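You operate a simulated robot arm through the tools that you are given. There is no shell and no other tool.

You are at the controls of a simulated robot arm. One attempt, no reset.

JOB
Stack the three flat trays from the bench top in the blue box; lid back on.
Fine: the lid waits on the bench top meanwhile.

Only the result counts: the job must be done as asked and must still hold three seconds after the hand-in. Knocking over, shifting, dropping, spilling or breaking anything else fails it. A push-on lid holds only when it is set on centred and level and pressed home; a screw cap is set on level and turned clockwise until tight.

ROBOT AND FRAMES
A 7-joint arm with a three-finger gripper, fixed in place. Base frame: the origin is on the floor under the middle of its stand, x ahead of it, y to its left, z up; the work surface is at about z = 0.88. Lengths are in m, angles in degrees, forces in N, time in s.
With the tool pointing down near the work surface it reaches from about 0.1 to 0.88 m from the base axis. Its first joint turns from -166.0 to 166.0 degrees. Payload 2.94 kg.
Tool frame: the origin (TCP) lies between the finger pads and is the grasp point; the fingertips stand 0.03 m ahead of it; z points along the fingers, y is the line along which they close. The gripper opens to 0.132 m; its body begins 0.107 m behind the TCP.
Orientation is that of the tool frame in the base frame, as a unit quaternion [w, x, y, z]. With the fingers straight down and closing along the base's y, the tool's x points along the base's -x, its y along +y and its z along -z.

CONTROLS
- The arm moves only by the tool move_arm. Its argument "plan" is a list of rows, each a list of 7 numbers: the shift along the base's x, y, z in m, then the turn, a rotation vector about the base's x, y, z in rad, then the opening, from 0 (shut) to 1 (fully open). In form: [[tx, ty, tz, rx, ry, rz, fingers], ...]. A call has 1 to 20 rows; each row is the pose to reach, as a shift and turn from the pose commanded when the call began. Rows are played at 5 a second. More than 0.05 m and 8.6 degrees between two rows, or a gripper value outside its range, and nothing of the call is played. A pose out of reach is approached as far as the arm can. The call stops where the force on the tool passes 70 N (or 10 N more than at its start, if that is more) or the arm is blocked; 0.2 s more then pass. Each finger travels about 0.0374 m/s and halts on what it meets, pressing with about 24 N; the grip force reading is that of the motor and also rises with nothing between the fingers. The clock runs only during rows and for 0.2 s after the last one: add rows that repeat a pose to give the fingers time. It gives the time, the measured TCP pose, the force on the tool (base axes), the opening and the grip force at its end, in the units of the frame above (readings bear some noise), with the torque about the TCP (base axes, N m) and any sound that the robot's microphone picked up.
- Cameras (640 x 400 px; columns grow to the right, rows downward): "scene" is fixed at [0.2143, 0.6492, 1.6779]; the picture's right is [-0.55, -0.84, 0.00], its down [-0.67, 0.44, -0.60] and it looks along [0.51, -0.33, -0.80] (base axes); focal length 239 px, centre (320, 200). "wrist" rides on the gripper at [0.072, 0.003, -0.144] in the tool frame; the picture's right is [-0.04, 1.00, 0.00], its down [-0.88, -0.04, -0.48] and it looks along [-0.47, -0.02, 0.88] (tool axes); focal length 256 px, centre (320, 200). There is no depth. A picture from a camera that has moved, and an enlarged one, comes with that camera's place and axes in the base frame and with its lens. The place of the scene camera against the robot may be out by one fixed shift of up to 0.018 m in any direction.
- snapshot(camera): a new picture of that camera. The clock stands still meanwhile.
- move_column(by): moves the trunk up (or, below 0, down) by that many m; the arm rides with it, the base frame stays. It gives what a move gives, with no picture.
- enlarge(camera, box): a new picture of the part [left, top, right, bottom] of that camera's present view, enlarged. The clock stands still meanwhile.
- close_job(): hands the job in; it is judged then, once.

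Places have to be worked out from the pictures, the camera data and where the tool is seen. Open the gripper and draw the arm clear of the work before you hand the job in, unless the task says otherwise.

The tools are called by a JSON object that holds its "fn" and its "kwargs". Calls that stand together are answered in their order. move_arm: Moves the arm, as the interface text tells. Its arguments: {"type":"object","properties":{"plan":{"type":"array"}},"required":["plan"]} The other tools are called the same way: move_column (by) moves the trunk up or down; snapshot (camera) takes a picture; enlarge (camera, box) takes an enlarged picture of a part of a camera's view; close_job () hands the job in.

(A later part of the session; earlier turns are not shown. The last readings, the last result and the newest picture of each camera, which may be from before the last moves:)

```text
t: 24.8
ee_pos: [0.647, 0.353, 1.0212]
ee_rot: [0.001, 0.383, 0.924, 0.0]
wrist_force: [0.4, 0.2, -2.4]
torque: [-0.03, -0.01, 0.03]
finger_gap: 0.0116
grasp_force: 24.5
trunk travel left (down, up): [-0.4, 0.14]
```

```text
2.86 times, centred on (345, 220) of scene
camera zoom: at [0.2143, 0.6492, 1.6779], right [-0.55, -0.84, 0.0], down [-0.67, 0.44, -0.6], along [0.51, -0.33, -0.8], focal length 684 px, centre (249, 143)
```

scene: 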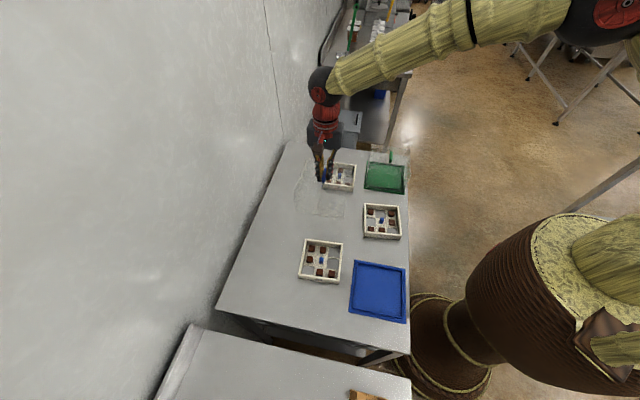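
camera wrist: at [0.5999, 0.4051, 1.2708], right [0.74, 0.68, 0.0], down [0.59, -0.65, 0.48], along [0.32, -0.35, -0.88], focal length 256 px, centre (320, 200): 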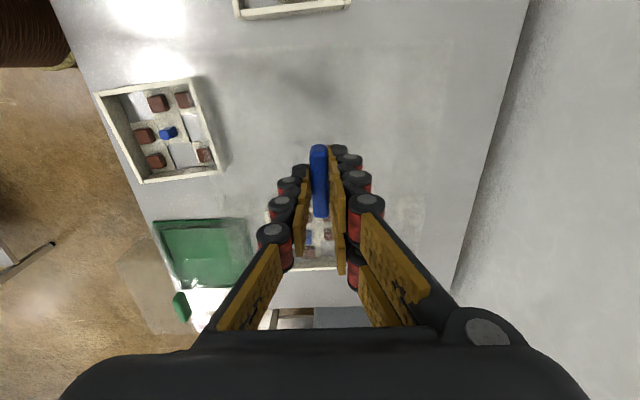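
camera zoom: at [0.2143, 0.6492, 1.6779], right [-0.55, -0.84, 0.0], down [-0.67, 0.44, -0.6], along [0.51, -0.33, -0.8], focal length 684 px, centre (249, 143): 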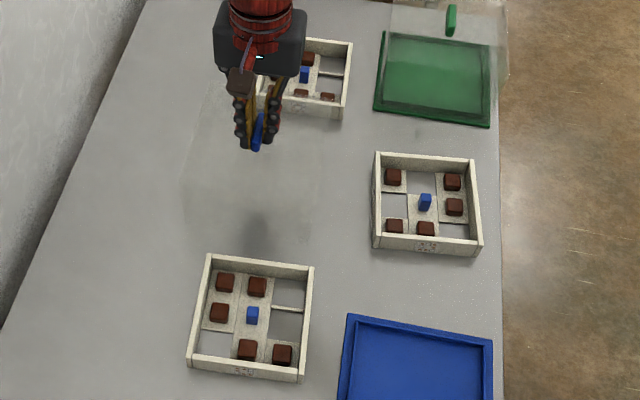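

{"fn": "move_arm", "kwargs": {"plan": [[0, 0, -0.002, 0, 0, 0, 0.0], [0, 0, -0.004, 0, 0, 0, 0.0], [0, 0, -0.005, 0, 0, 0, 0.0], [0, 0, -0.005, 0, 0, 0, 0.0]]}}

```text
t: 25.8
ee_pos: [0.6489, 0.3513, 1.0155]
ee_rot: [0.0, 0.383, 0.924, 0.0]
wrist_force: [0.8, -0.2, -2.1]
torque: [0.03, -0.01, -0.03]
finger_gap: 0.0114
grasp_force: 23.8
trunk travel left (down, up): [-0.4, 0.14]
```

No contact yet; I go down in small steps.

{"fn": "move_arm", "kwargs": {"plan": [[0, 0, -0.001, 0, 0, 0, 0.0], [0, 0, -0.002, 0, 0, 0, 0.0], [0, 0, -0.003, 0, 0, 0, 0.0], [0, 0, -0.003, 0, 0, 0, 0.0]]}}

```text
t: 26.8
ee_pos: [0.6479, 0.3527, 1.0144]
ee_rot: [0.0, 0.383, 0.924, 0.001]
wrist_force: [-0.6, 2.3, 5.8]
torque: [0.39, 0.31, -0.08]
finger_gap: 0.0115
grasp_force: 23.7
trunk travel left (down, up): [-0.4, 0.14]
```

The hood touches the bench (force +5.8 N). I release the handle and rise straight up.

{"fn": "move_arm", "kwargs": {"plan": [[0, 0, 0, 0, 0, 0, 0.05], [0, 0, 0, 0, 0, 0, 0.15], [0, 0, 0, 0, 0, 0, 0.3], [0, 0, 0, 0, 0, 0, 0.4], [0, 0, 0, 0, 0, 0, 0.4], [0, 0, 0.015, 0, 0, 0, 0.4], [0, 0, 0.035, 0, 0, 0, 0.4], [0, 0, 0.07, 0, 0, 0, 0.4], [0, 0, 0.11, 0, 0, 0, 0.4], [0, 0, 0.15, 0, 0, 0, 0.4], [0, 0, 0.15, 0, 0, 0, 0.4]]}}

{"fn": "snapshot", "kwargs": {"camera": "wrist"}}

{"fn": "enlarge", "kwargs": {"camera": "scene", "box": [270, 150, 420, 290]}}

```text
t: 29.2
ee_pos: [0.645, 0.3547, 1.1642]
ee_rot: [0.0, 0.383, 0.924, -0.001]
wrist_force: [0.2, 0.0, 0.1]
torque: [0.0, 0.0, 0.0]
finger_gap: 0.0529
grasp_force: 0.1
trunk travel left (down, up): [-0.4, 0.14]
```

```text
taken
camera wrist: at [0.5975, 0.4072, 1.3075], right [0.74, 0.68, 0.0], down [0.59, -0.65, 0.48], along [0.32, -0.35, -0.88], focal length 256 px, centre (320, 200)
```

wrist: 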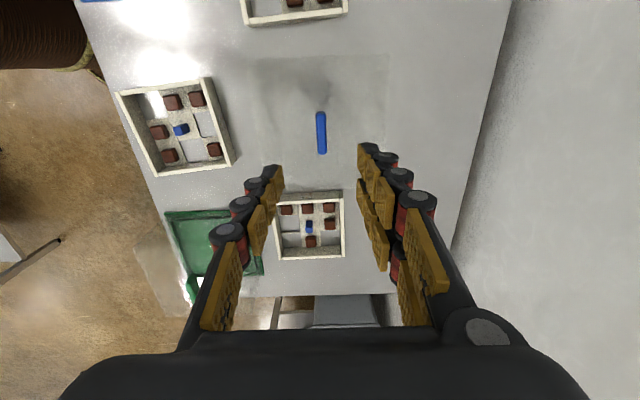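

```text
2.86 times, centred on (345, 220) of scene
camera zoom: at [0.2143, 0.6492, 1.6779], right [-0.55, -0.84, 0.0], down [-0.67, 0.44, -0.6], along [0.51, -0.33, -0.8], focal length 684 px, centre (249, 143)
```

zoom: 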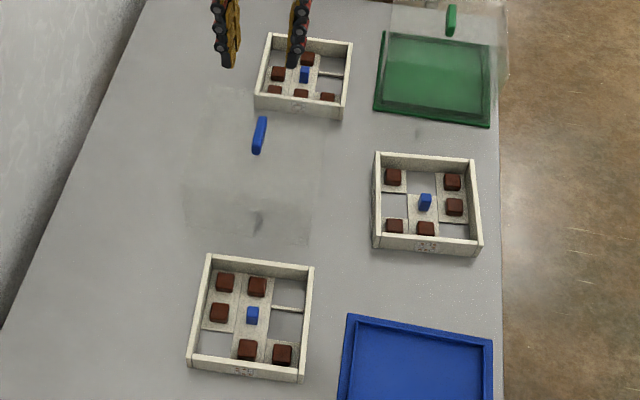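

The lid stands safely on the bench at about (0.649, 0.353). Next I look at the open blue base from close by to measure its inner opening.

{"fn": "move_arm", "kwargs": {"plan": [[-0.04, 0.01, 0, 0, 0, 0, 0.4], [-0.08, 0.02, 0, 0, 0, 0, 0.4], [-0.12, 0.03, 0, 0, 0, 0, 0.4], [-0.16, 0.04, 0, 0, 0, 0, 0.4], [-0.2, 0.05, 0, 0, 0, 0, 0.4], [-0.24, 0.06, 0, 0, 0, 0, 0.4], [-0.28, 0.07, 0, 0, 0, 0, 0.4], [-0.32, 0.08, 0, 0, 0, 0, 0.4], [-0.36, 0.09, 0, 0, 0, 0, 0.4], [-0.4, 0.1, 0, 0, 0, 0, 0.4], [-0.42, 0.105, -0.01, 0, 0, 0, 0.4], [-0.42, 0.105, -0.01, 0, 0, 0, 0.4]]}}

{"fn": "snapshot", "kwargs": {"camera": "wrist"}}

{"fn": "enlarge", "kwargs": {"camera": "wrist", "box": [240, 110, 400, 240]}}

```text
t: 31.8
ee_pos: [0.2308, 0.46, 1.1543]
ee_rot: [0.0, 0.383, 0.924, 0.0]
wrist_force: [-0.2, -0.5, 0.0]
torque: [0.01, 0.02, 0.01]
finger_gap: 0.053
grasp_force: 0.1
trunk travel left (down, up): [-0.4, 0.14]
```

```text
taken
camera wrist: at [0.1824, 0.5129, 1.2982], right [0.74, 0.68, 0.0], down [0.59, -0.65, 0.48], along [0.32, -0.35, -0.88], focal length 256 px, centre (320, 200)
```

wrist: 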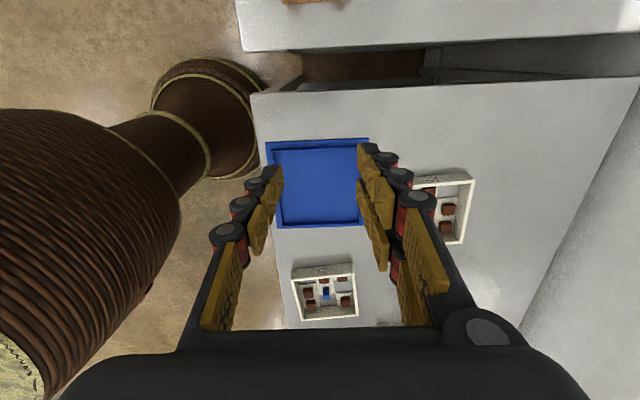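

```text
3.08 times, centred on (320, 175) of wrist
camera zoom: at [0.1824, 0.5129, 1.2982], right [0.74, 0.68, 0.0], down [0.59, -0.65, 0.48], along [0.32, -0.35, -0.88], focal length 788 px, centre (320, 277)
```

zoom: 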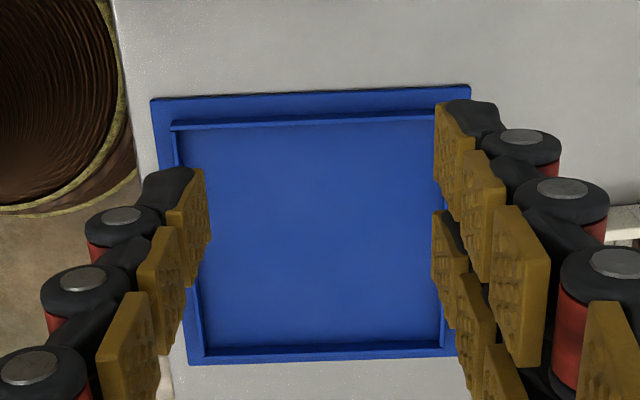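

The plate is about 0.1695 m square, centre about (0.314, 0.3665), with an inner opening of about 0.148 for the 0.132 trays. Now I go over the first tray A (knob estimated at 0.492, 0.465), turned about 3°.

{"fn": "move_arm", "kwargs": {"plan": [[0.04, 0.001, 0, 0, 0, 0.01, 0.3], [0.08, 0.002, 0, 0, 0, 0.02, 0.3], [0.12, 0.004, 0, 0, 0, 0.03, 0.3], [0.16, 0.005, 0, 0, 0, 0.04, 0.3], [0.2, 0.006, 0, 0, 0, 0.05, 0.3], [0.24, 0.007, -0.02, 0, 0, 0.054, 0.3], [0.2623, 0.008, -0.055, 0, 0, 0.054, 0.3], [0.2623, 0.008, -0.09, 0, 0, 0.054, 0.3], [0.2623, 0.008, -0.12, 0, 0, 0.054, 0.3], [0.2623, 0.008, -0.12, 0, 0, 0.054, 0.3], [0.2623, 0.008, -0.12, 0, 0, 0.054, 0.3]]}}

{"fn": "snapshot", "kwargs": {"camera": "wrist"}}

{"fn": "enlarge", "kwargs": {"camera": "wrist", "box": [220, 80, 420, 230]}}

```text
t: 34.2
ee_pos: [0.4944, 0.4672, 1.0328]
ee_rot: [0.0, 0.359, 0.933, 0.0]
wrist_force: [-0.7, 0.0, -0.4]
torque: [0.0, 0.02, -0.02]
finger_gap: 0.0396
grasp_force: 0.2
trunk travel left (down, up): [-0.4, 0.14]
```

```text
taken
camera wrist: at [0.4428, 0.5185, 1.1757], right [0.7, 0.71, 0.0], down [0.63, -0.62, 0.48], along [0.34, -0.33, -0.88], focal length 256 px, centre (320, 200)
```

wrist: 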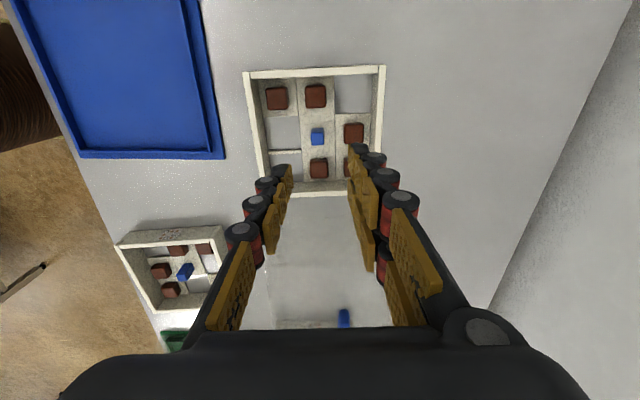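

```text
2.67 times, centred on (320, 155) of wrist
camera zoom: at [0.4428, 0.5185, 1.1757], right [0.7, 0.71, 0.0], down [0.63, -0.62, 0.48], along [0.34, -0.33, -0.88], focal length 683 px, centre (320, 320)
```

zoom: 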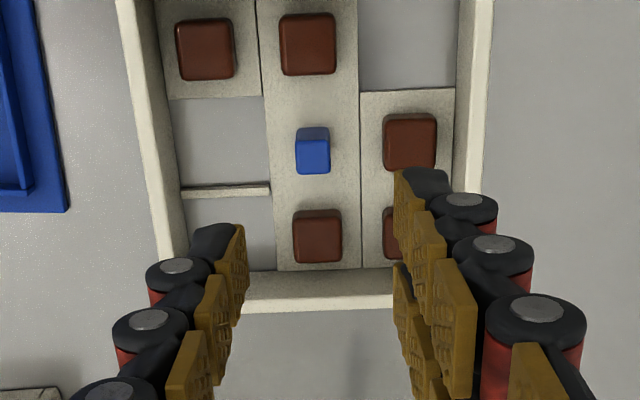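

Tray A is aligned with the tool now (within about 0.2°); the knob lies about 2.5 mm to the tool's -y side. I correct, narrow the fingers, and go down to just above the rim to check.

{"fn": "move_arm", "kwargs": {"plan": [[-0.0025, -0.001, -0.02, 0, 0, 0, 0.25], [-0.0025, -0.001, -0.045, 0, 0, 0, 0.2], [-0.0025, -0.001, -0.065, 0, 0, 0, 0.18], [-0.0025, -0.001, -0.08, 0, 0, 0, 0.18], [-0.0025, -0.001, -0.08, 0, 0, 0, 0.18]]}}

{"fn": "snapshot", "kwargs": {"camera": "wrist"}}

{"fn": "enlarge", "kwargs": {"camera": "wrist", "box": [240, 100, 400, 220]}}

{"fn": "enlarge", "kwargs": {"camera": "scene", "box": [290, 220, 360, 290]}}

```text
t: 35.4
ee_pos: [0.4879, 0.4657, 0.9534]
ee_rot: [0.0, 0.358, 0.934, 0.0]
wrist_force: [-0.8, 0.1, 0.3]
torque: [-0.01, 0.0, 0.03]
finger_gap: 0.0237
grasp_force: 0.1
trunk travel left (down, up): [-0.4, 0.14]
```

```text
taken
camera wrist: at [0.4372, 0.5171, 1.0966], right [0.7, 0.71, 0.0], down [0.63, -0.62, 0.48], along [0.34, -0.33, -0.88], focal length 256 px, centre (320, 200)
```

wrist: 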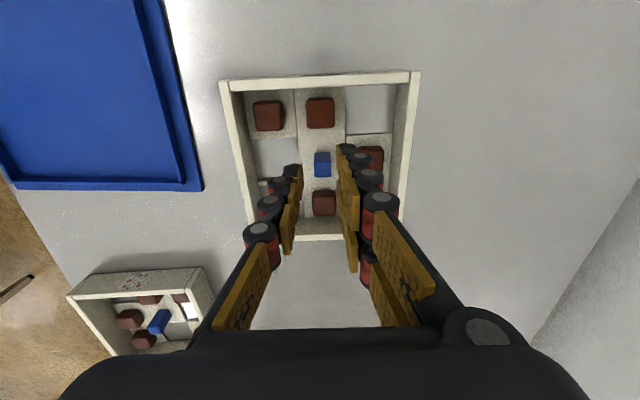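

```text
3.33 times, centred on (320, 160) of wrist
camera zoom: at [0.4372, 0.5171, 1.0966], right [0.7, 0.71, 0.0], down [0.63, -0.62, 0.48], along [0.34, -0.33, -0.88], focal length 853 px, centre (320, 333)
```

zoom: 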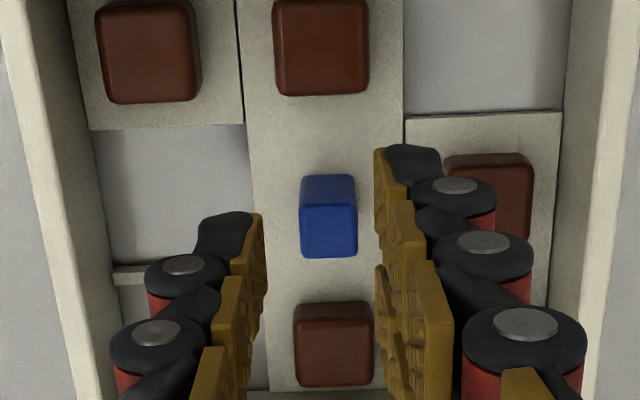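

```text
5.71 times, centred on (325, 255) of scene
camera zoom: at [0.2143, 0.6492, 1.6779], right [-0.55, -0.84, 0.0], down [-0.67, 0.44, -0.6], along [0.51, -0.33, -0.8], focal length 1368 px, centre (291, -114)
```

zoom: 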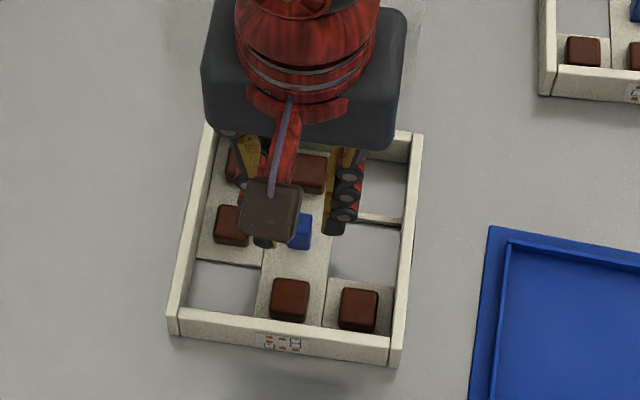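

The arm moved a bit more than commanded; the knob is now about 2 mm to the other side. I let it settle with a holding row and measure again.

{"fn": "move_arm", "kwargs": {"plan": [[0, 0, 0, 0, 0, 0, 0.18], [0, 0, 0, 0, 0, 0, 0.18], [0, 0, 0, 0, 0, 0, 0.18]]}}

{"fn": "enlarge", "kwargs": {"camera": "wrist", "box": [240, 100, 400, 220]}}

```text
t: 36.2
ee_pos: [0.487, 0.467, 0.9538]
ee_rot: [0.0, 0.358, 0.934, -0.001]
wrist_force: [-0.1, -1.0, 0.0]
torque: [-0.02, -0.02, 0.01]
finger_gap: 0.0238
grasp_force: 0.0
trunk travel left (down, up): [-0.4, 0.14]
```

```text
3.33 times, centred on (320, 160) of wrist
camera zoom: at [0.4373, 0.5172, 1.0967], right [0.7, 0.71, 0.0], down [0.63, -0.62, 0.48], along [0.34, -0.33, -0.88], focal length 853 px, centre (320, 333)
```

zoom: 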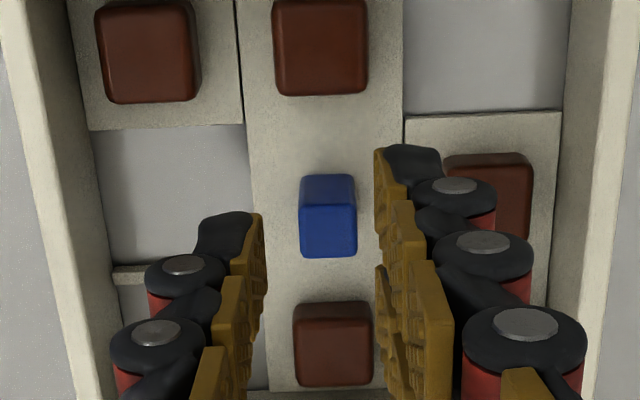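

Stable now; the knob is at about tool (-2.7, +2.2) mm. I shift accordingly, go 12 mm lower and check again.

{"fn": "move_arm", "kwargs": {"plan": [[0.0035, -0.0002, -0.002, 0, 0, 0, 0.18], [0.0035, -0.0002, -0.007, 0, 0, 0, 0.18], [0.0035, -0.0002, -0.012, 0, 0, 0, 0.18], [0.0035, -0.0002, -0.012, 0, 0, 0, 0.18]]}}

{"fn": "enlarge", "kwargs": {"camera": "wrist", "box": [240, 100, 400, 220]}}

{"fn": "enlarge", "kwargs": {"camera": "scene", "box": [290, 220, 360, 290]}}

```text
t: 37.2
ee_pos: [0.4914, 0.4642, 0.9427]
ee_rot: [0.0, 0.358, 0.934, 0.0]
wrist_force: [0.6, 0.8, -0.9]
torque: [-0.02, 0.0, 0.0]
finger_gap: 0.0239
grasp_force: 0.0
trunk travel left (down, up): [-0.4, 0.14]
```

```text
3.33 times, centred on (320, 160) of wrist
camera zoom: at [0.4405, 0.5153, 1.0852], right [0.7, 0.71, 0.0], down [0.63, -0.62, 0.48], along [0.34, -0.33, -0.88], focal length 853 px, centre (320, 333)
```

zoom: 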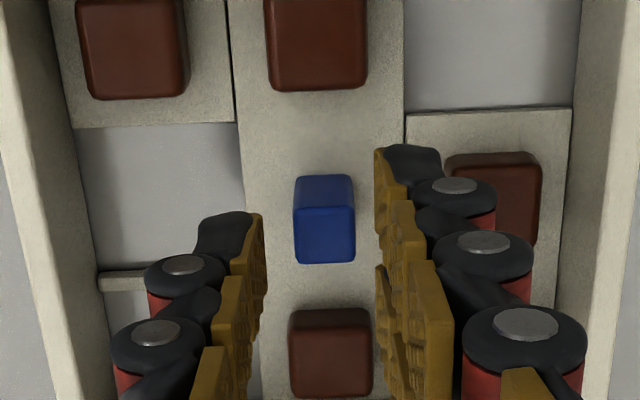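

```text
5.71 times, centred on (325, 255) of scene
camera zoom: at [0.2143, 0.6492, 1.6779], right [-0.55, -0.84, 0.0], down [-0.67, 0.44, -0.6], along [0.51, -0.33, -0.8], focal length 1368 px, centre (291, -114)
```

zoom: 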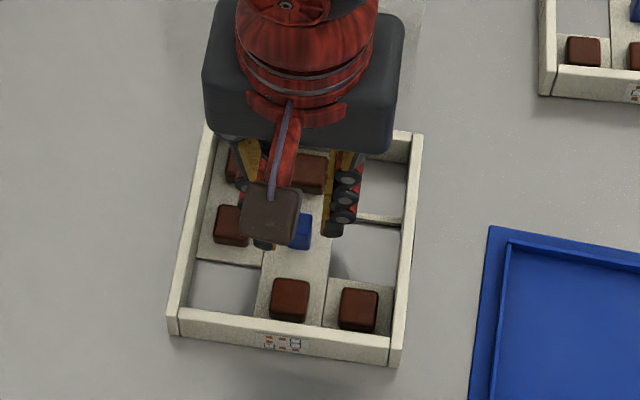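

The knob is centred within about 1 mm and the back finger clears the neighbouring block by about 4-5 mm. I go down 20 mm to grip height.

{"fn": "move_arm", "kwargs": {"plan": [[0.0007, 0.0007, -0.005, 0, 0, 0, 0.18], [0.0007, 0.0007, -0.01, 0, 0, 0, 0.18], [0.0007, 0.0007, -0.015, 0, 0, 0, 0.18], [0.0007, 0.0007, -0.02, 0, 0, 0, 0.18], [0.0007, 0.0007, -0.02, 0, 0, 0, 0.18]]}}

{"fn": "enlarge", "kwargs": {"camera": "wrist", "box": [240, 100, 400, 220]}}

{"fn": "enlarge", "kwargs": {"camera": "scene", "box": [290, 220, 360, 290]}}

```text
t: 38.4
ee_pos: [0.4923, 0.4649, 0.9215]
ee_rot: [-0.001, 0.357, 0.934, 0.0]
wrist_force: [-0.7, -0.7, 0.2]
torque: [-0.01, -0.03, 0.01]
finger_gap: 0.024
grasp_force: 0.0
trunk travel left (down, up): [-0.4, 0.14]
```

```text
3.33 times, centred on (320, 160) of wrist
camera zoom: at [0.4418, 0.5159, 1.0651], right [0.7, 0.71, 0.0], down [0.63, -0.62, 0.48], along [0.34, -0.33, -0.88], focal length 853 px, centre (320, 333)
```

zoom: 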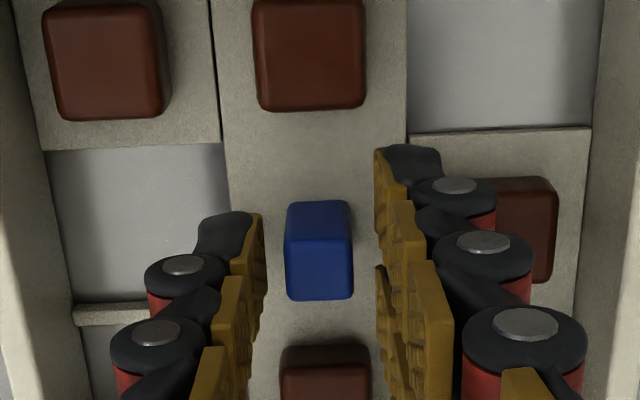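

```text
5.71 times, centred on (325, 255) of scene
camera zoom: at [0.2143, 0.6492, 1.6779], right [-0.55, -0.84, 0.0], down [-0.67, 0.44, -0.6], along [0.51, -0.33, -0.8], focal length 1368 px, centre (291, -114)
```

zoom: 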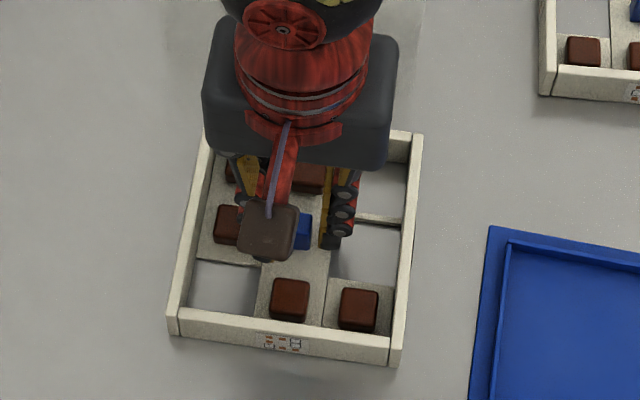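

Centred on the knob with no contact. I lower 2 mm more and close.

{"fn": "move_arm", "kwargs": {"plan": [[0, 0, -0.002, 0, 0, 0, 0.18], [0, 0, -0.002, 0, 0, 0, 0.1], [0, 0, -0.002, 0, 0, 0, 0.0], [0, 0, -0.002, 0, 0, 0, 0.0], [0, 0, -0.002, 0, 0, 0, 0.0], [0, 0, -0.002, 0, 0, 0, 0.0]]}}

{"fn": "enlarge", "kwargs": {"camera": "wrist", "box": [240, 100, 400, 220]}}

```text
t: 39.8
ee_pos: [0.492, 0.4648, 0.9207]
ee_rot: [0.0, 0.358, 0.934, 0.0]
wrist_force: [0.3, 0.2, -0.3]
torque: [0.0, 0.0, -0.01]
finger_gap: 0.0135
grasp_force: 24.0
trunk travel left (down, up): [-0.4, 0.14]
```

```text
3.33 times, centred on (320, 160) of wrist
camera zoom: at [0.4416, 0.516, 1.0631], right [0.7, 0.71, 0.0], down [0.63, -0.62, 0.48], along [0.34, -0.33, -0.88], focal length 853 px, centre (320, 333)
```

zoom: 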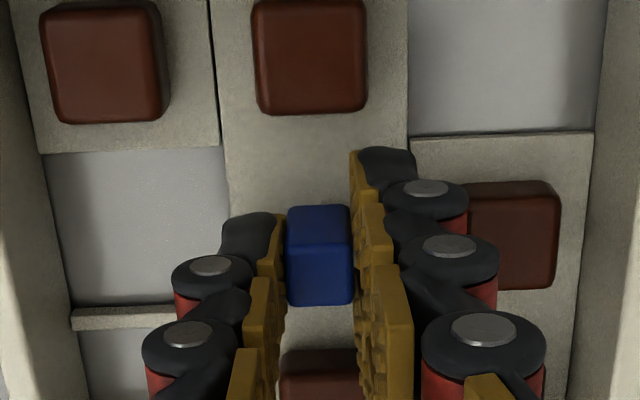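

The knob is gripped (gap 13.5 mm, 24 N). I lift the tray a little and check that it hangs level.

{"fn": "move_arm", "kwargs": {"plan": [[0, 0, 0.005, 0, 0, 0, 0.0], [0, 0, 0.012, 0, 0, 0, 0.0], [0, 0, 0.025, 0, 0, 0, 0.0], [0, 0, 0.04, 0, 0, 0, 0.0], [0, 0, 0.055, 0, 0, 0, 0.0], [0, 0, 0.055, 0, 0, 0, 0.0]]}}

{"fn": "snapshot", "kwargs": {"camera": "wrist"}}

{"fn": "enlarge", "kwargs": {"camera": "scene", "box": [270, 200, 370, 300]}}

```text
t: 41.2
ee_pos: [0.4911, 0.4641, 0.9756]
ee_rot: [-0.001, 0.358, 0.934, -0.001]
wrist_force: [0.0, -0.1, -0.8]
torque: [-0.01, -0.02, 0.0]
finger_gap: 0.0133
grasp_force: 23.9
trunk travel left (down, up): [-0.4, 0.14]
```

```text
taken
camera wrist: at [0.4416, 0.5156, 1.1189], right [0.7, 0.71, 0.0], down [0.63, -0.62, 0.48], along [0.34, -0.33, -0.88], focal length 256 px, centre (320, 200)
```

wrist: 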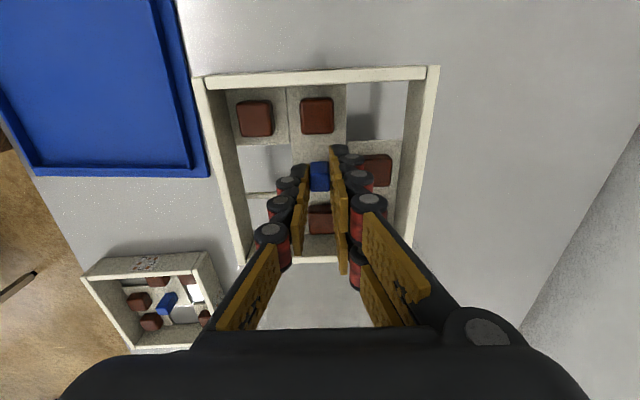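

```text
4.00 times, centred on (320, 250) of scene
camera zoom: at [0.2143, 0.6492, 1.6779], right [-0.55, -0.84, 0.0], down [-0.67, 0.44, -0.6], along [0.51, -0.33, -0.8], focal length 958 px, centre (320, 0)
```

zoom: 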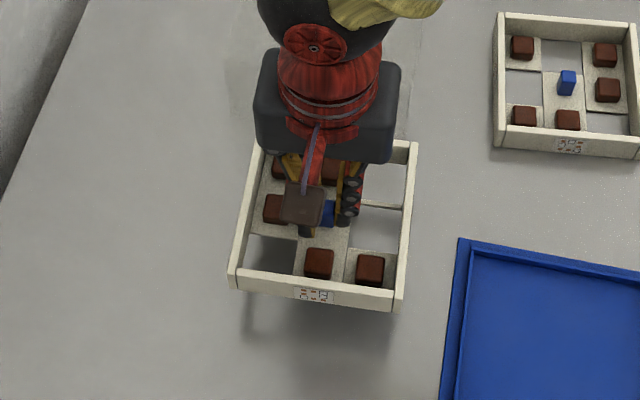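

Tray A hangs level and is held rigidly, centred in the tool. I carry it over the blue base (centre 0.3126, 0.3687) while turning to the base's -45°.

{"fn": "move_arm", "kwargs": {"plan": [[0, 0, 0.02, 0, 0, 0, 0.0], [-0.025, -0.014, 0.03, 0, 0, -0.008, 0.0], [-0.055, -0.03, 0.03, 0, 0, -0.017, 0.0], [-0.085, -0.046, 0.03, 0, 0, -0.026, 0.0], [-0.115, -0.062, 0.03, 0, 0, -0.035, 0.0], [-0.145, -0.079, 0.03, 0, 0, -0.044, 0.0], [-0.168, -0.091, 0.03, 0, 0, -0.053, 0.0], [-0.1797, -0.0974, 0.025, 0, 0, -0.053, 0.0], [-0.1797, -0.0974, 0.015, 0, 0, -0.053, 0.0], [-0.1797, -0.0974, 0.015, 0, 0, -0.053, 0.0], [-0.1797, -0.0974, 0.015, 0, 0, -0.053, 0.0]]}}

{"fn": "snapshot", "kwargs": {"camera": "wrist"}}

{"fn": "enlarge", "kwargs": {"camera": "scene", "box": [320, 230, 430, 330]}}

```text
t: 43.6
ee_pos: [0.3129, 0.3689, 0.9879]
ee_rot: [0.0, 0.383, 0.924, 0.001]
wrist_force: [-0.1, 0.5, -0.5]
torque: [0.0, 0.0, -0.01]
finger_gap: 0.0135
grasp_force: 23.8
trunk travel left (down, up): [-0.4, 0.14]
```

```text
taken
camera wrist: at [0.2641, 0.4221, 1.1317], right [0.74, 0.68, 0.0], down [0.6, -0.65, 0.48], along [0.32, -0.35, -0.88], focal length 256 px, centre (320, 200)
```

wrist: 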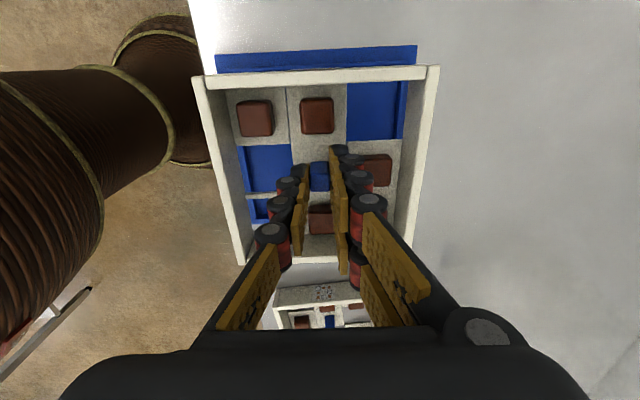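

```text
4.00 times, centred on (375, 280) of scene
camera zoom: at [0.2143, 0.6492, 1.6779], right [-0.55, -0.84, 0.0], down [-0.67, 0.44, -0.6], along [0.51, -0.33, -0.8], focal length 958 px, centre (100, -120)
```

zoom: 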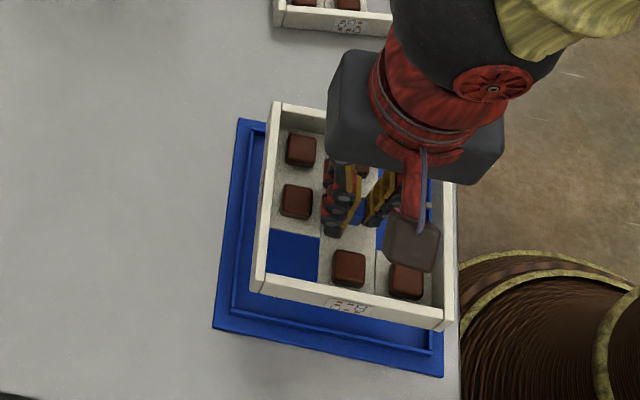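

The tray hangs over the base, sideways centred, about 3 mm too far towards tool +x. I correct that and lower to just above the floor.

{"fn": "move_arm", "kwargs": {"plan": [[0.002, -0.002, -0.01, 0, 0, 0, 0.0], [0.002, -0.002, -0.025, 0, 0, 0, 0.0], [0.002, -0.002, -0.04, 0, 0, 0, 0.0], [0.002, -0.002, -0.052, 0, 0, 0, 0.0], [0.002, -0.002, -0.058, 0, 0, 0, 0.0], [0.002, -0.002, -0.058, 0, 0, 0, 0.0]]}}

{"fn": "snapshot", "kwargs": {"camera": "wrist"}}

{"fn": "enlarge", "kwargs": {"camera": "scene", "box": [320, 230, 430, 330]}}

```text
t: 45.0
ee_pos: [0.3146, 0.3685, 0.9311]
ee_rot: [0.0, 0.382, 0.924, 0.0]
wrist_force: [0.2, -0.6, -1.7]
torque: [0.02, 0.01, 0.02]
finger_gap: 0.0134
grasp_force: 23.5
trunk travel left (down, up): [-0.4, 0.14]
```

```text
taken
camera wrist: at [0.2662, 0.421, 1.0745], right [0.74, 0.68, 0.0], down [0.59, -0.65, 0.48], along [0.32, -0.35, -0.88], focal length 256 px, centre (320, 200)
```

wrist: 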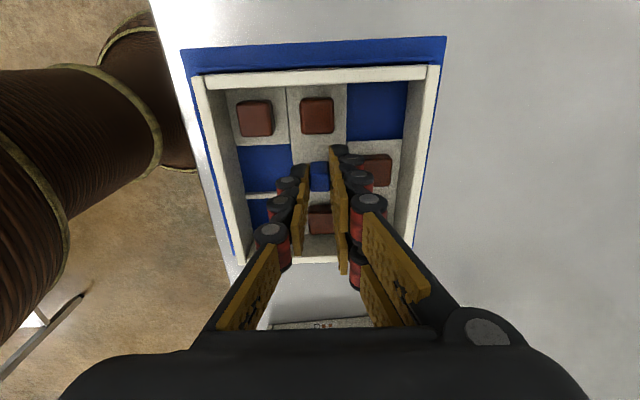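

```text
4.00 times, centred on (375, 280) of scene
camera zoom: at [0.2143, 0.6492, 1.6779], right [-0.55, -0.84, 0.0], down [-0.67, 0.44, -0.6], along [0.51, -0.33, -0.8], focal length 958 px, centre (100, -120)
```

zoom: 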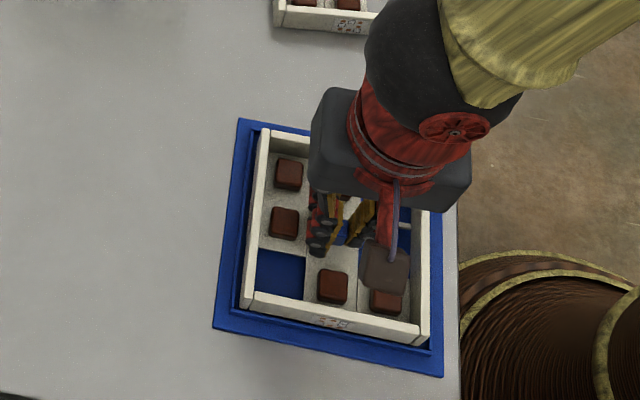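

Tray still about 3.5 mm towards tool +x relative to the base; I shift it back by 3 mm and lower in small steps until it touches.

{"fn": "move_arm", "kwargs": {"plan": [[0.0022, -0.0022, 0, 0, 0, 0, 0.0], [0.0022, -0.0022, -0.002, 0, 0, 0, 0.0], [0.0022, -0.0022, -0.004, 0, 0, 0, 0.0], [0.0022, -0.0022, -0.004, 0, 0, 0, 0.0]]}}

{"fn": "enlarge", "kwargs": {"camera": "wrist", "box": [160, 20, 480, 220]}}

```text
t: 46.0
ee_pos: [0.3163, 0.3637, 0.9292]
ee_rot: [0.001, 0.382, 0.924, 0.001]
wrist_force: [0.0, 0.6, -1.3]
torque: [-0.03, 0.01, 0.01]
finger_gap: 0.0136
grasp_force: 24.0
trunk travel left (down, up): [-0.4, 0.14]
```

```text
2.00 times, centred on (320, 120) of wrist
camera zoom: at [0.2686, 0.4176, 1.072], right [0.74, 0.68, 0.0], down [0.6, -0.65, 0.48], along [0.32, -0.35, -0.88], focal length 512 px, centre (320, 360)
```

zoom: 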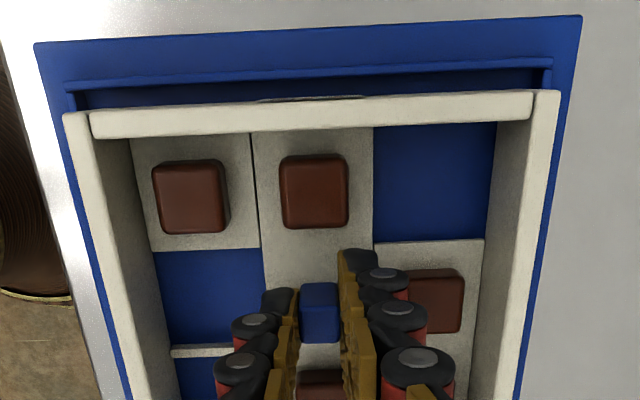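

The near lip is visible and the tray sits inside it, centred within about 1.5 mm. I lower on in small steps.

{"fn": "move_arm", "kwargs": {"plan": [[0, 0, -0.001, 0, 0, 0, 0.0], [0, 0, -0.002, 0, 0, 0, 0.0], [0, 0, -0.003, 0, 0, 0, 0.0], [0, 0, -0.003, 0, 0, 0, 0.0]]}}

```text
t: 47.0
ee_pos: [0.3167, 0.3639, 0.9261]
ee_rot: [0.0, 0.383, 0.924, 0.0]
wrist_force: [0.3, 0.9, -1.2]
torque: [0.03, 0.03, 0.0]
finger_gap: 0.0135
grasp_force: 24.0
trunk travel left (down, up): [-0.4, 0.14]
```

{"fn": "move_arm", "kwargs": {"plan": [[0, 0, -0.001, 0, 0, 0, 0.0], [0, 0, -0.002, 0, 0, 0, 0.0], [0, 0, -0.002, 0, 0, 0, 0.0]]}}

```text
t: 47.8
ee_pos: [0.3173, 0.3622, 0.9228]
ee_rot: [0.0, 0.381, 0.924, 0.001]
wrist_force: [-7.3, -0.5, 20.1]
torque: [-0.02, 0.2, -0.03]
finger_gap: 0.0134
grasp_force: 24.2
trunk travel left (down, up): [-0.4, 0.14]
```

Contact at TCP z≈0.923, i.e. on the floor of the base. I ease up 1 mm, open the fingers slightly as at the pick, and rise.

{"fn": "move_arm", "kwargs": {"plan": [[0, 0, 0.001, 0, 0, 0, 0.0], [0, 0, 0.001, 0, 0, 0, 0.1], [0, 0, 0.001, 0, 0, 0, 0.18], [0, 0, 0.001, 0, 0, 0, 0.18], [0, 0, 0.001, 0, 0, 0, 0.18]]}}

{"fn": "enlarge", "kwargs": {"camera": "wrist", "box": [160, 20, 480, 220]}}

```text
t: 49.0
ee_pos: [0.317, 0.363, 0.9242]
ee_rot: [0.001, 0.383, 0.924, -0.001]
wrist_force: [0.0, -0.7, 0.0]
torque: [0.01, 0.0, 0.01]
finger_gap: 0.0238
grasp_force: 0.1
trunk travel left (down, up): [-0.4, 0.14]
```

```text
2.00 times, centred on (320, 120) of wrist
camera zoom: at [0.2689, 0.4168, 1.0672], right [0.74, 0.68, 0.0], down [0.6, -0.65, 0.48], along [0.32, -0.35, -0.88], focal length 512 px, centre (320, 360)
```

zoom: 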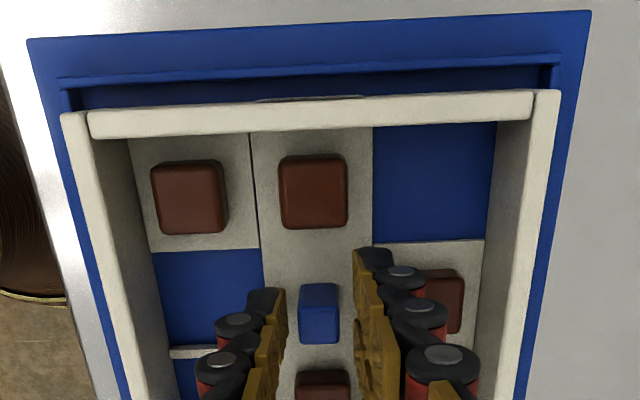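

Tray A is released in the base. I rise straight up and go over tray B (knob about 0.499, 0.190, turned about 5°).

{"fn": "move_arm", "kwargs": {"plan": [[0, 0, 0.01, 0, 0, 0, 0.18], [0, 0, 0.025, 0, 0, 0, 0.18], [0, 0, 0.05, 0, 0, 0, 0.2], [0, 0, 0.085, 0, 0, 0, 0.3], [0.02, -0.02, 0.115, 0, 0, 0.01, 0.3], [0.05, -0.048, 0.125, 0, 0, 0.02, 0.3], [0.08, -0.076, 0.125, 0, 0, 0.035, 0.3], [0.11, -0.104, 0.125, 0, 0, 0.05, 0.3], [0.14, -0.132, 0.125, 0, 0, 0.065, 0.3], [0.17, -0.16, 0.12, 0, 0, 0.08, 0.3], [0.181, -0.173, 0.11, 0, 0, 0.08, 0.3], [0.181, -0.173, 0.11, 0, 0, 0.08, 0.3], [0.181, -0.173, 0.11, 0, 0, 0.08, 0.3]]}}

{"fn": "snapshot", "kwargs": {"camera": "wrist"}}

{"fn": "enlarge", "kwargs": {"camera": "scene", "box": [320, 190, 430, 330]}}

```text
t: 51.8
ee_pos: [0.5003, 0.1892, 1.033]
ee_rot: [-0.001, 0.345, 0.939, 0.0]
wrist_force: [0.0, 0.1, -0.5]
torque: [0.03, 0.02, -0.01]
finger_gap: 0.0394
grasp_force: 0.2
trunk travel left (down, up): [-0.4, 0.14]
```

```text
taken
camera wrist: at [0.4481, 0.2383, 1.1755], right [0.68, 0.73, 0.0], down [0.65, -0.6, 0.48], along [0.35, -0.32, -0.88], focal length 256 px, centre (320, 200)
```

wrist: 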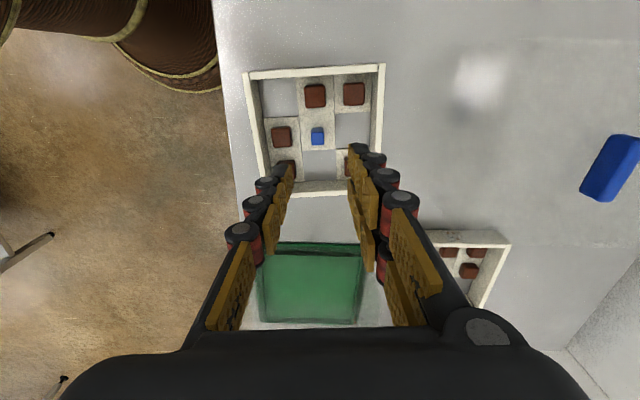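

```text
2.86 times, centred on (375, 260) of scene
camera zoom: at [0.2143, 0.6492, 1.6779], right [-0.55, -0.84, 0.0], down [-0.67, 0.44, -0.6], along [0.51, -0.33, -0.8], focal length 684 px, centre (163, 29)
```

zoom: 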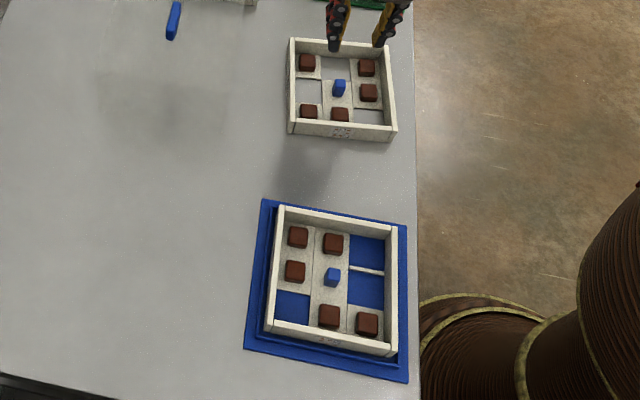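

Tray A sits inside the base's lip. Now I zoom on tray B for its exact pose in the tool frame.

{"fn": "enlarge", "kwargs": {"camera": "wrist", "box": [220, 50, 420, 200]}}

```text
2.67 times, centred on (320, 125) of wrist
camera zoom: at [0.4481, 0.2383, 1.1755], right [0.68, 0.73, 0.0], down [0.65, -0.6, 0.48], along [0.35, -0.32, -0.88], focal length 683 px, centre (320, 400)
```

zoom: 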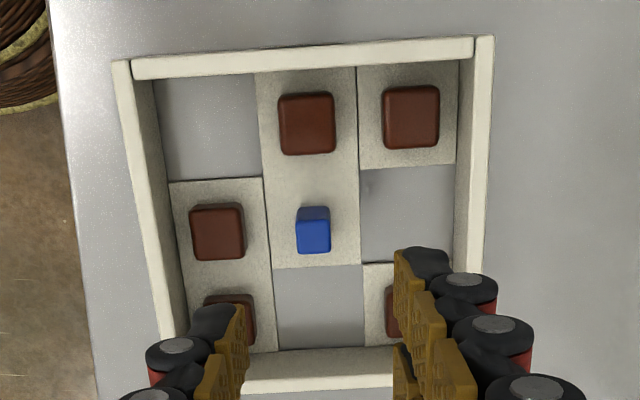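

Tray B is turned another 1.05°, its knob at tool (+1.4, -2.2) mm. I correct both, narrow the fingers and go down to just above the blocks.

{"fn": "move_arm", "kwargs": {"plan": [[-0.0025, -0.0008, -0.02, 0, 0, 0.009, 0.25], [-0.0025, -0.0008, -0.045, 0, 0, 0.018, 0.2], [-0.0025, -0.0008, -0.065, 0, 0, 0.018, 0.18], [-0.0025, -0.0008, -0.08, 0, 0, 0.018, 0.18], [-0.0025, -0.0008, -0.08, 0, 0, 0.018, 0.18], [-0.0025, -0.0008, -0.08, 0, 0, 0.018, 0.18]]}}

{"fn": "enlarge", "kwargs": {"camera": "wrist", "box": [220, 60, 420, 210]}}

```text
t: 53.2
ee_pos: [0.4971, 0.1899, 0.9548]
ee_rot: [0.0, 0.336, 0.942, 0.0]
wrist_force: [-0.3, -0.4, 0.2]
torque: [0.06, 0.0, 0.03]
finger_gap: 0.0234
grasp_force: 0.0
trunk travel left (down, up): [-0.4, 0.14]
```

```text
2.67 times, centred on (320, 135) of wrist
camera zoom: at [0.4437, 0.2386, 1.0982], right [0.67, 0.75, 0.0], down [0.66, -0.59, 0.48], along [0.35, -0.32, -0.88], focal length 683 px, centre (320, 373)
```

zoom: 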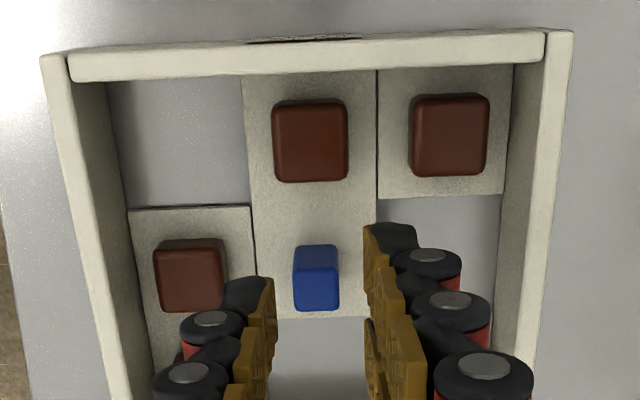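

Rotation is right; the knob is at tool (-2.0, -1.3) mm. A block stands on the front finger's side, so I narrow the gap to 18 mm, shift, and go lower to check the clearance.

{"fn": "move_arm", "kwargs": {"plan": [[0.001, -0.0019, 0, 0, 0, 0, 0.15], [0.001, -0.0019, -0.005, 0, 0, 0, 0.136], [0.001, -0.0019, -0.01, 0, 0, 0, 0.136], [0.001, -0.0019, -0.014, 0, 0, 0, 0.136], [0.001, -0.0019, -0.014, 0, 0, 0, 0.136]]}}

{"fn": "enlarge", "kwargs": {"camera": "wrist", "box": [240, 110, 400, 220]}}

{"fn": "enlarge", "kwargs": {"camera": "scene", "box": [350, 190, 420, 250]}}

```text
t: 54.4
ee_pos: [0.4971, 0.188, 0.9404]
ee_rot: [0.0, 0.337, 0.942, 0.0]
wrist_force: [-0.2, 0.1, 0.6]
torque: [0.03, 0.01, -0.05]
finger_gap: 0.018
grasp_force: 0.0
trunk travel left (down, up): [-0.4, 0.14]
```

```text
3.64 times, centred on (320, 165) of wrist
camera zoom: at [0.4441, 0.2365, 1.083], right [0.67, 0.75, 0.0], down [0.66, -0.59, 0.48], along [0.35, -0.32, -0.88], focal length 931 px, centre (320, 327)
```

zoom: 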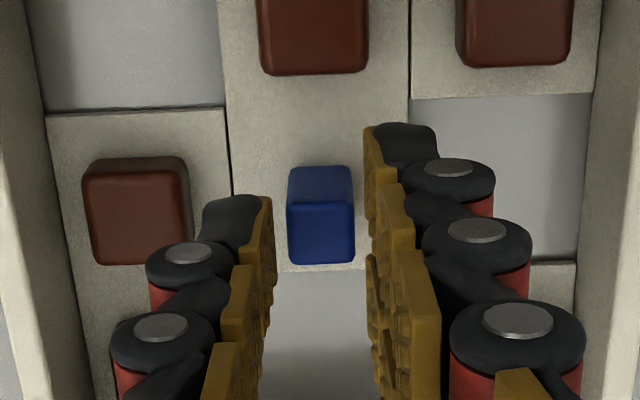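

```text
6.67 times, centred on (385, 220) of scene
camera zoom: at [0.2143, 0.6492, 1.6779], right [-0.55, -0.84, 0.0], down [-0.67, 0.44, -0.6], along [0.51, -0.33, -0.8], focal length 1596 px, centre (-113, 67)
```

zoom: 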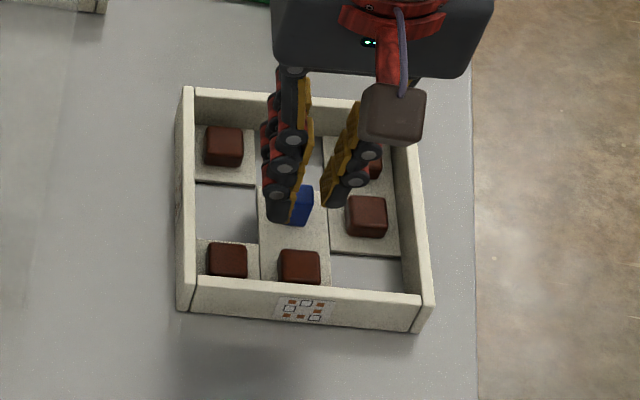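

Clearances are good (about 3.7 mm to the block, knob centred sideways). I go down 19 mm and close on the knob.

{"fn": "move_arm", "kwargs": {"plan": [[0.0008, -0.0006, -0.005, 0, 0, 0, 0.136], [0.0008, -0.0006, -0.01, 0, 0, 0, 0.136], [0.0008, -0.0006, -0.015, 0, 0, 0, 0.136], [0.0008, -0.0006, -0.0195, 0, 0, 0, 0.136], [0.0008, -0.0006, -0.0195, 0, 0, 0, 0.136]]}}

{"fn": "enlarge", "kwargs": {"camera": "wrist", "box": [240, 110, 400, 220]}}

```text
t: 55.6
ee_pos: [0.4971, 0.1871, 0.9198]
ee_rot: [0.0, 0.336, 0.942, 0.0]
wrist_force: [0.4, 0.7, 0.3]
torque: [0.01, 0.0, 0.01]
finger_gap: 0.0179
grasp_force: 0.0
trunk travel left (down, up): [-0.4, 0.14]
```

```text
3.64 times, centred on (320, 165) of wrist
camera zoom: at [0.4447, 0.2359, 1.0636], right [0.67, 0.75, 0.0], down [0.66, -0.59, 0.48], along [0.35, -0.32, -0.88], focal length 931 px, centre (320, 327)
```

zoom: 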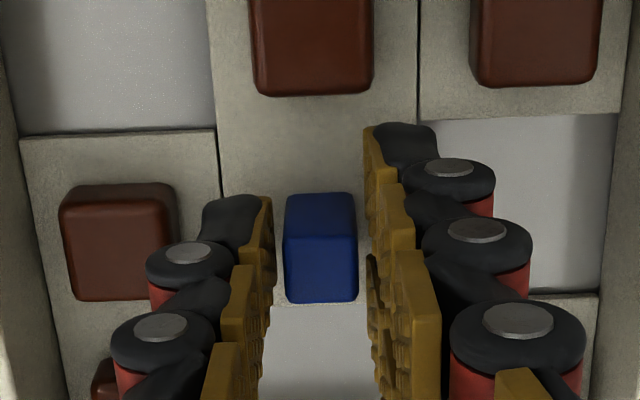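

{"fn": "move_arm", "kwargs": {"plan": [[0, 0, -0.0005, 0, 0, 0, 0.07], [0, 0, -0.0005, 0, 0, 0, 0.0], [0, 0, -0.0005, 0, 0, 0, 0.0], [0, 0, -0.0005, 0, 0, 0, 0.0], [0, 0, -0.0005, 0, 0, 0, 0.0]]}}

{"fn": "snapshot", "kwargs": {"camera": "wrist"}}

```text
t: 56.8
ee_pos: [0.4971, 0.1864, 0.9206]
ee_rot: [0.0, 0.337, 0.942, 0.0]
wrist_force: [1.3, 0.3, 6.0]
torque: [-0.01, -0.06, -0.02]
finger_gap: 0.0136
grasp_force: 24.3
trunk travel left (down, up): [-0.4, 0.14]
```

```text
taken
camera wrist: at [0.4446, 0.2359, 1.0635], right [0.67, 0.75, 0.0], down [0.66, -0.59, 0.48], along [0.36, -0.32, -0.88], focal length 256 px, centre (320, 200)
```

wrist: 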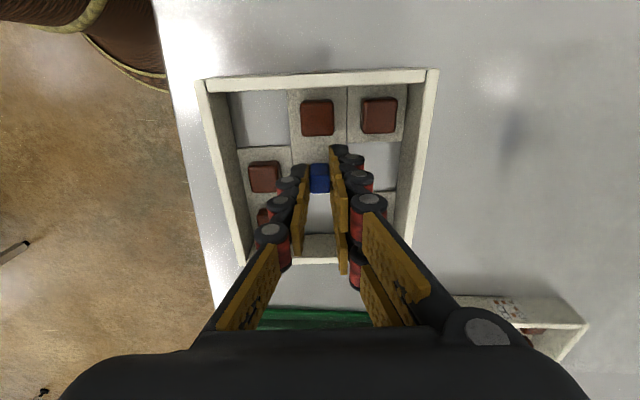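

Tray B's knob is gripped. I lift and then compare the rim's place in the wrist picture with tray A's.

{"fn": "move_arm", "kwargs": {"plan": [[0, 0, 0.005, 0, 0, 0, 0.0], [0, 0, 0.012, 0, 0, 0, 0.0], [0, 0, 0.025, 0, 0, 0, 0.0], [0, 0, 0.045, 0, 0, 0, 0.0], [0, 0, 0.07, 0, 0, 0, 0.0], [0, 0, 0.095, 0, 0, 0, 0.0], [0, 0, 0.12, 0, 0, 0, 0.0], [0, 0, 0.12, 0, 0, 0, 0.0]]}}

{"fn": "enlarge", "kwargs": {"camera": "wrist", "box": [160, 50, 480, 250]}}

{"fn": "enlarge", "kwargs": {"camera": "scene", "box": [320, 150, 430, 250]}}

```text
t: 58.6
ee_pos: [0.4963, 0.1853, 1.0403]
ee_rot: [0.0, 0.337, 0.942, 0.001]
wrist_force: [-0.2, -0.1, -0.3]
torque: [0.0, 0.0, 0.01]
finger_gap: 0.0137
grasp_force: 24.6
trunk travel left (down, up): [-0.4, 0.14]
```

```text
2.00 times, centred on (320, 150) of wrist
camera zoom: at [0.444, 0.2344, 1.1829], right [0.67, 0.75, 0.0], down [0.66, -0.59, 0.48], along [0.35, -0.32, -0.88], focal length 512 px, centre (320, 300)
```

zoom: 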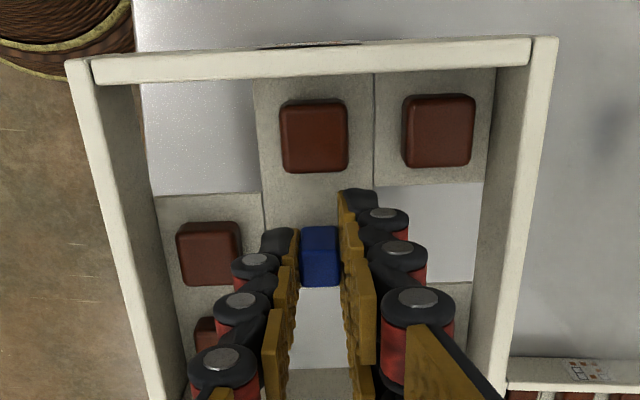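

```text
4.00 times, centred on (375, 200) of scene
camera zoom: at [0.2143, 0.6492, 1.6779], right [-0.55, -0.84, 0.0], down [-0.67, 0.44, -0.6], along [0.51, -0.33, -0.8], focal length 958 px, centre (100, 200)
```

zoom: 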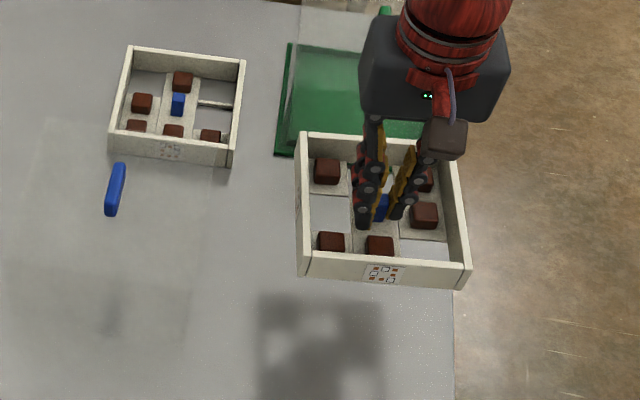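

Tray B hangs level; in the tool it lies 1.7 mm further towards -x than tray A did. I carry it over the box, aiming so it lands right on tray A.

{"fn": "move_arm", "kwargs": {"plan": [[-0.02, 0.02, 0, 0, 0, -0.01, 0.0], [-0.05, 0.049, 0, 0, 0, -0.025, 0.0], [-0.08, 0.078, 0, 0, 0, -0.04, 0.0], [-0.11, 0.108, 0, 0, 0, -0.056, 0.0], [-0.14, 0.137, 0, 0, 0, -0.072, 0.0], [-0.165, 0.161, 0, 0, 0, -0.088, 0.0], [-0.1815, 0.1775, -0.01, 0, 0, -0.098, 0.0], [-0.1815, 0.1775, -0.03, 0, 0, -0.098, 0.0], [-0.1815, 0.1775, -0.05, 0, 0, -0.098, 0.0], [-0.1815, 0.1775, -0.05, 0, 0, -0.098, 0.0], [-0.1815, 0.1775, -0.05, 0, 0, -0.098, 0.0]]}}

{"fn": "enlarge", "kwargs": {"camera": "wrist", "box": [160, 20, 480, 220]}}

{"fn": "enlarge", "kwargs": {"camera": "scene", "box": [330, 230, 430, 330]}}

```text
t: 61.0
ee_pos: [0.3146, 0.3655, 0.9916]
ee_rot: [0.0, 0.382, 0.924, 0.0]
wrist_force: [0.1, -0.4, -0.4]
torque: [0.06, 0.02, 0.02]
finger_gap: 0.0135
grasp_force: 23.7
trunk travel left (down, up): [-0.4, 0.14]
```

```text
2.00 times, centred on (320, 120) of wrist
camera zoom: at [0.2678, 0.418, 1.1337], right [0.74, 0.68, 0.0], down [0.6, -0.65, 0.48], along [0.32, -0.35, -0.88], focal length 512 px, centre (320, 360)
```

zoom: 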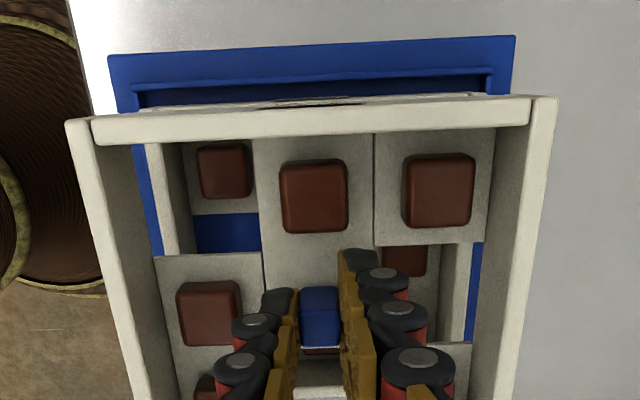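

```text
4.00 times, centred on (380, 280) of scene
camera zoom: at [0.2143, 0.6492, 1.6779], right [-0.55, -0.84, 0.0], down [-0.67, 0.44, -0.6], along [0.51, -0.33, -0.8], focal length 958 px, centre (80, -120)
```

zoom: 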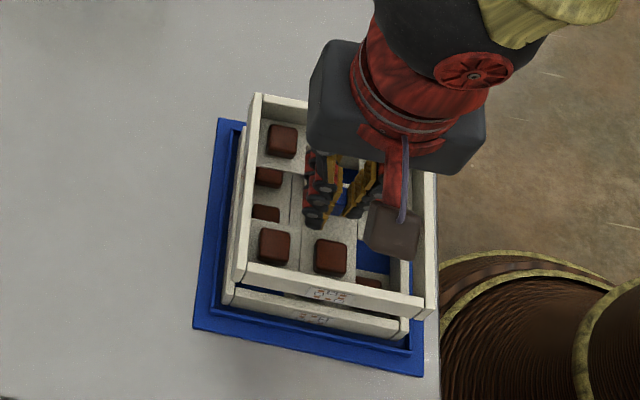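

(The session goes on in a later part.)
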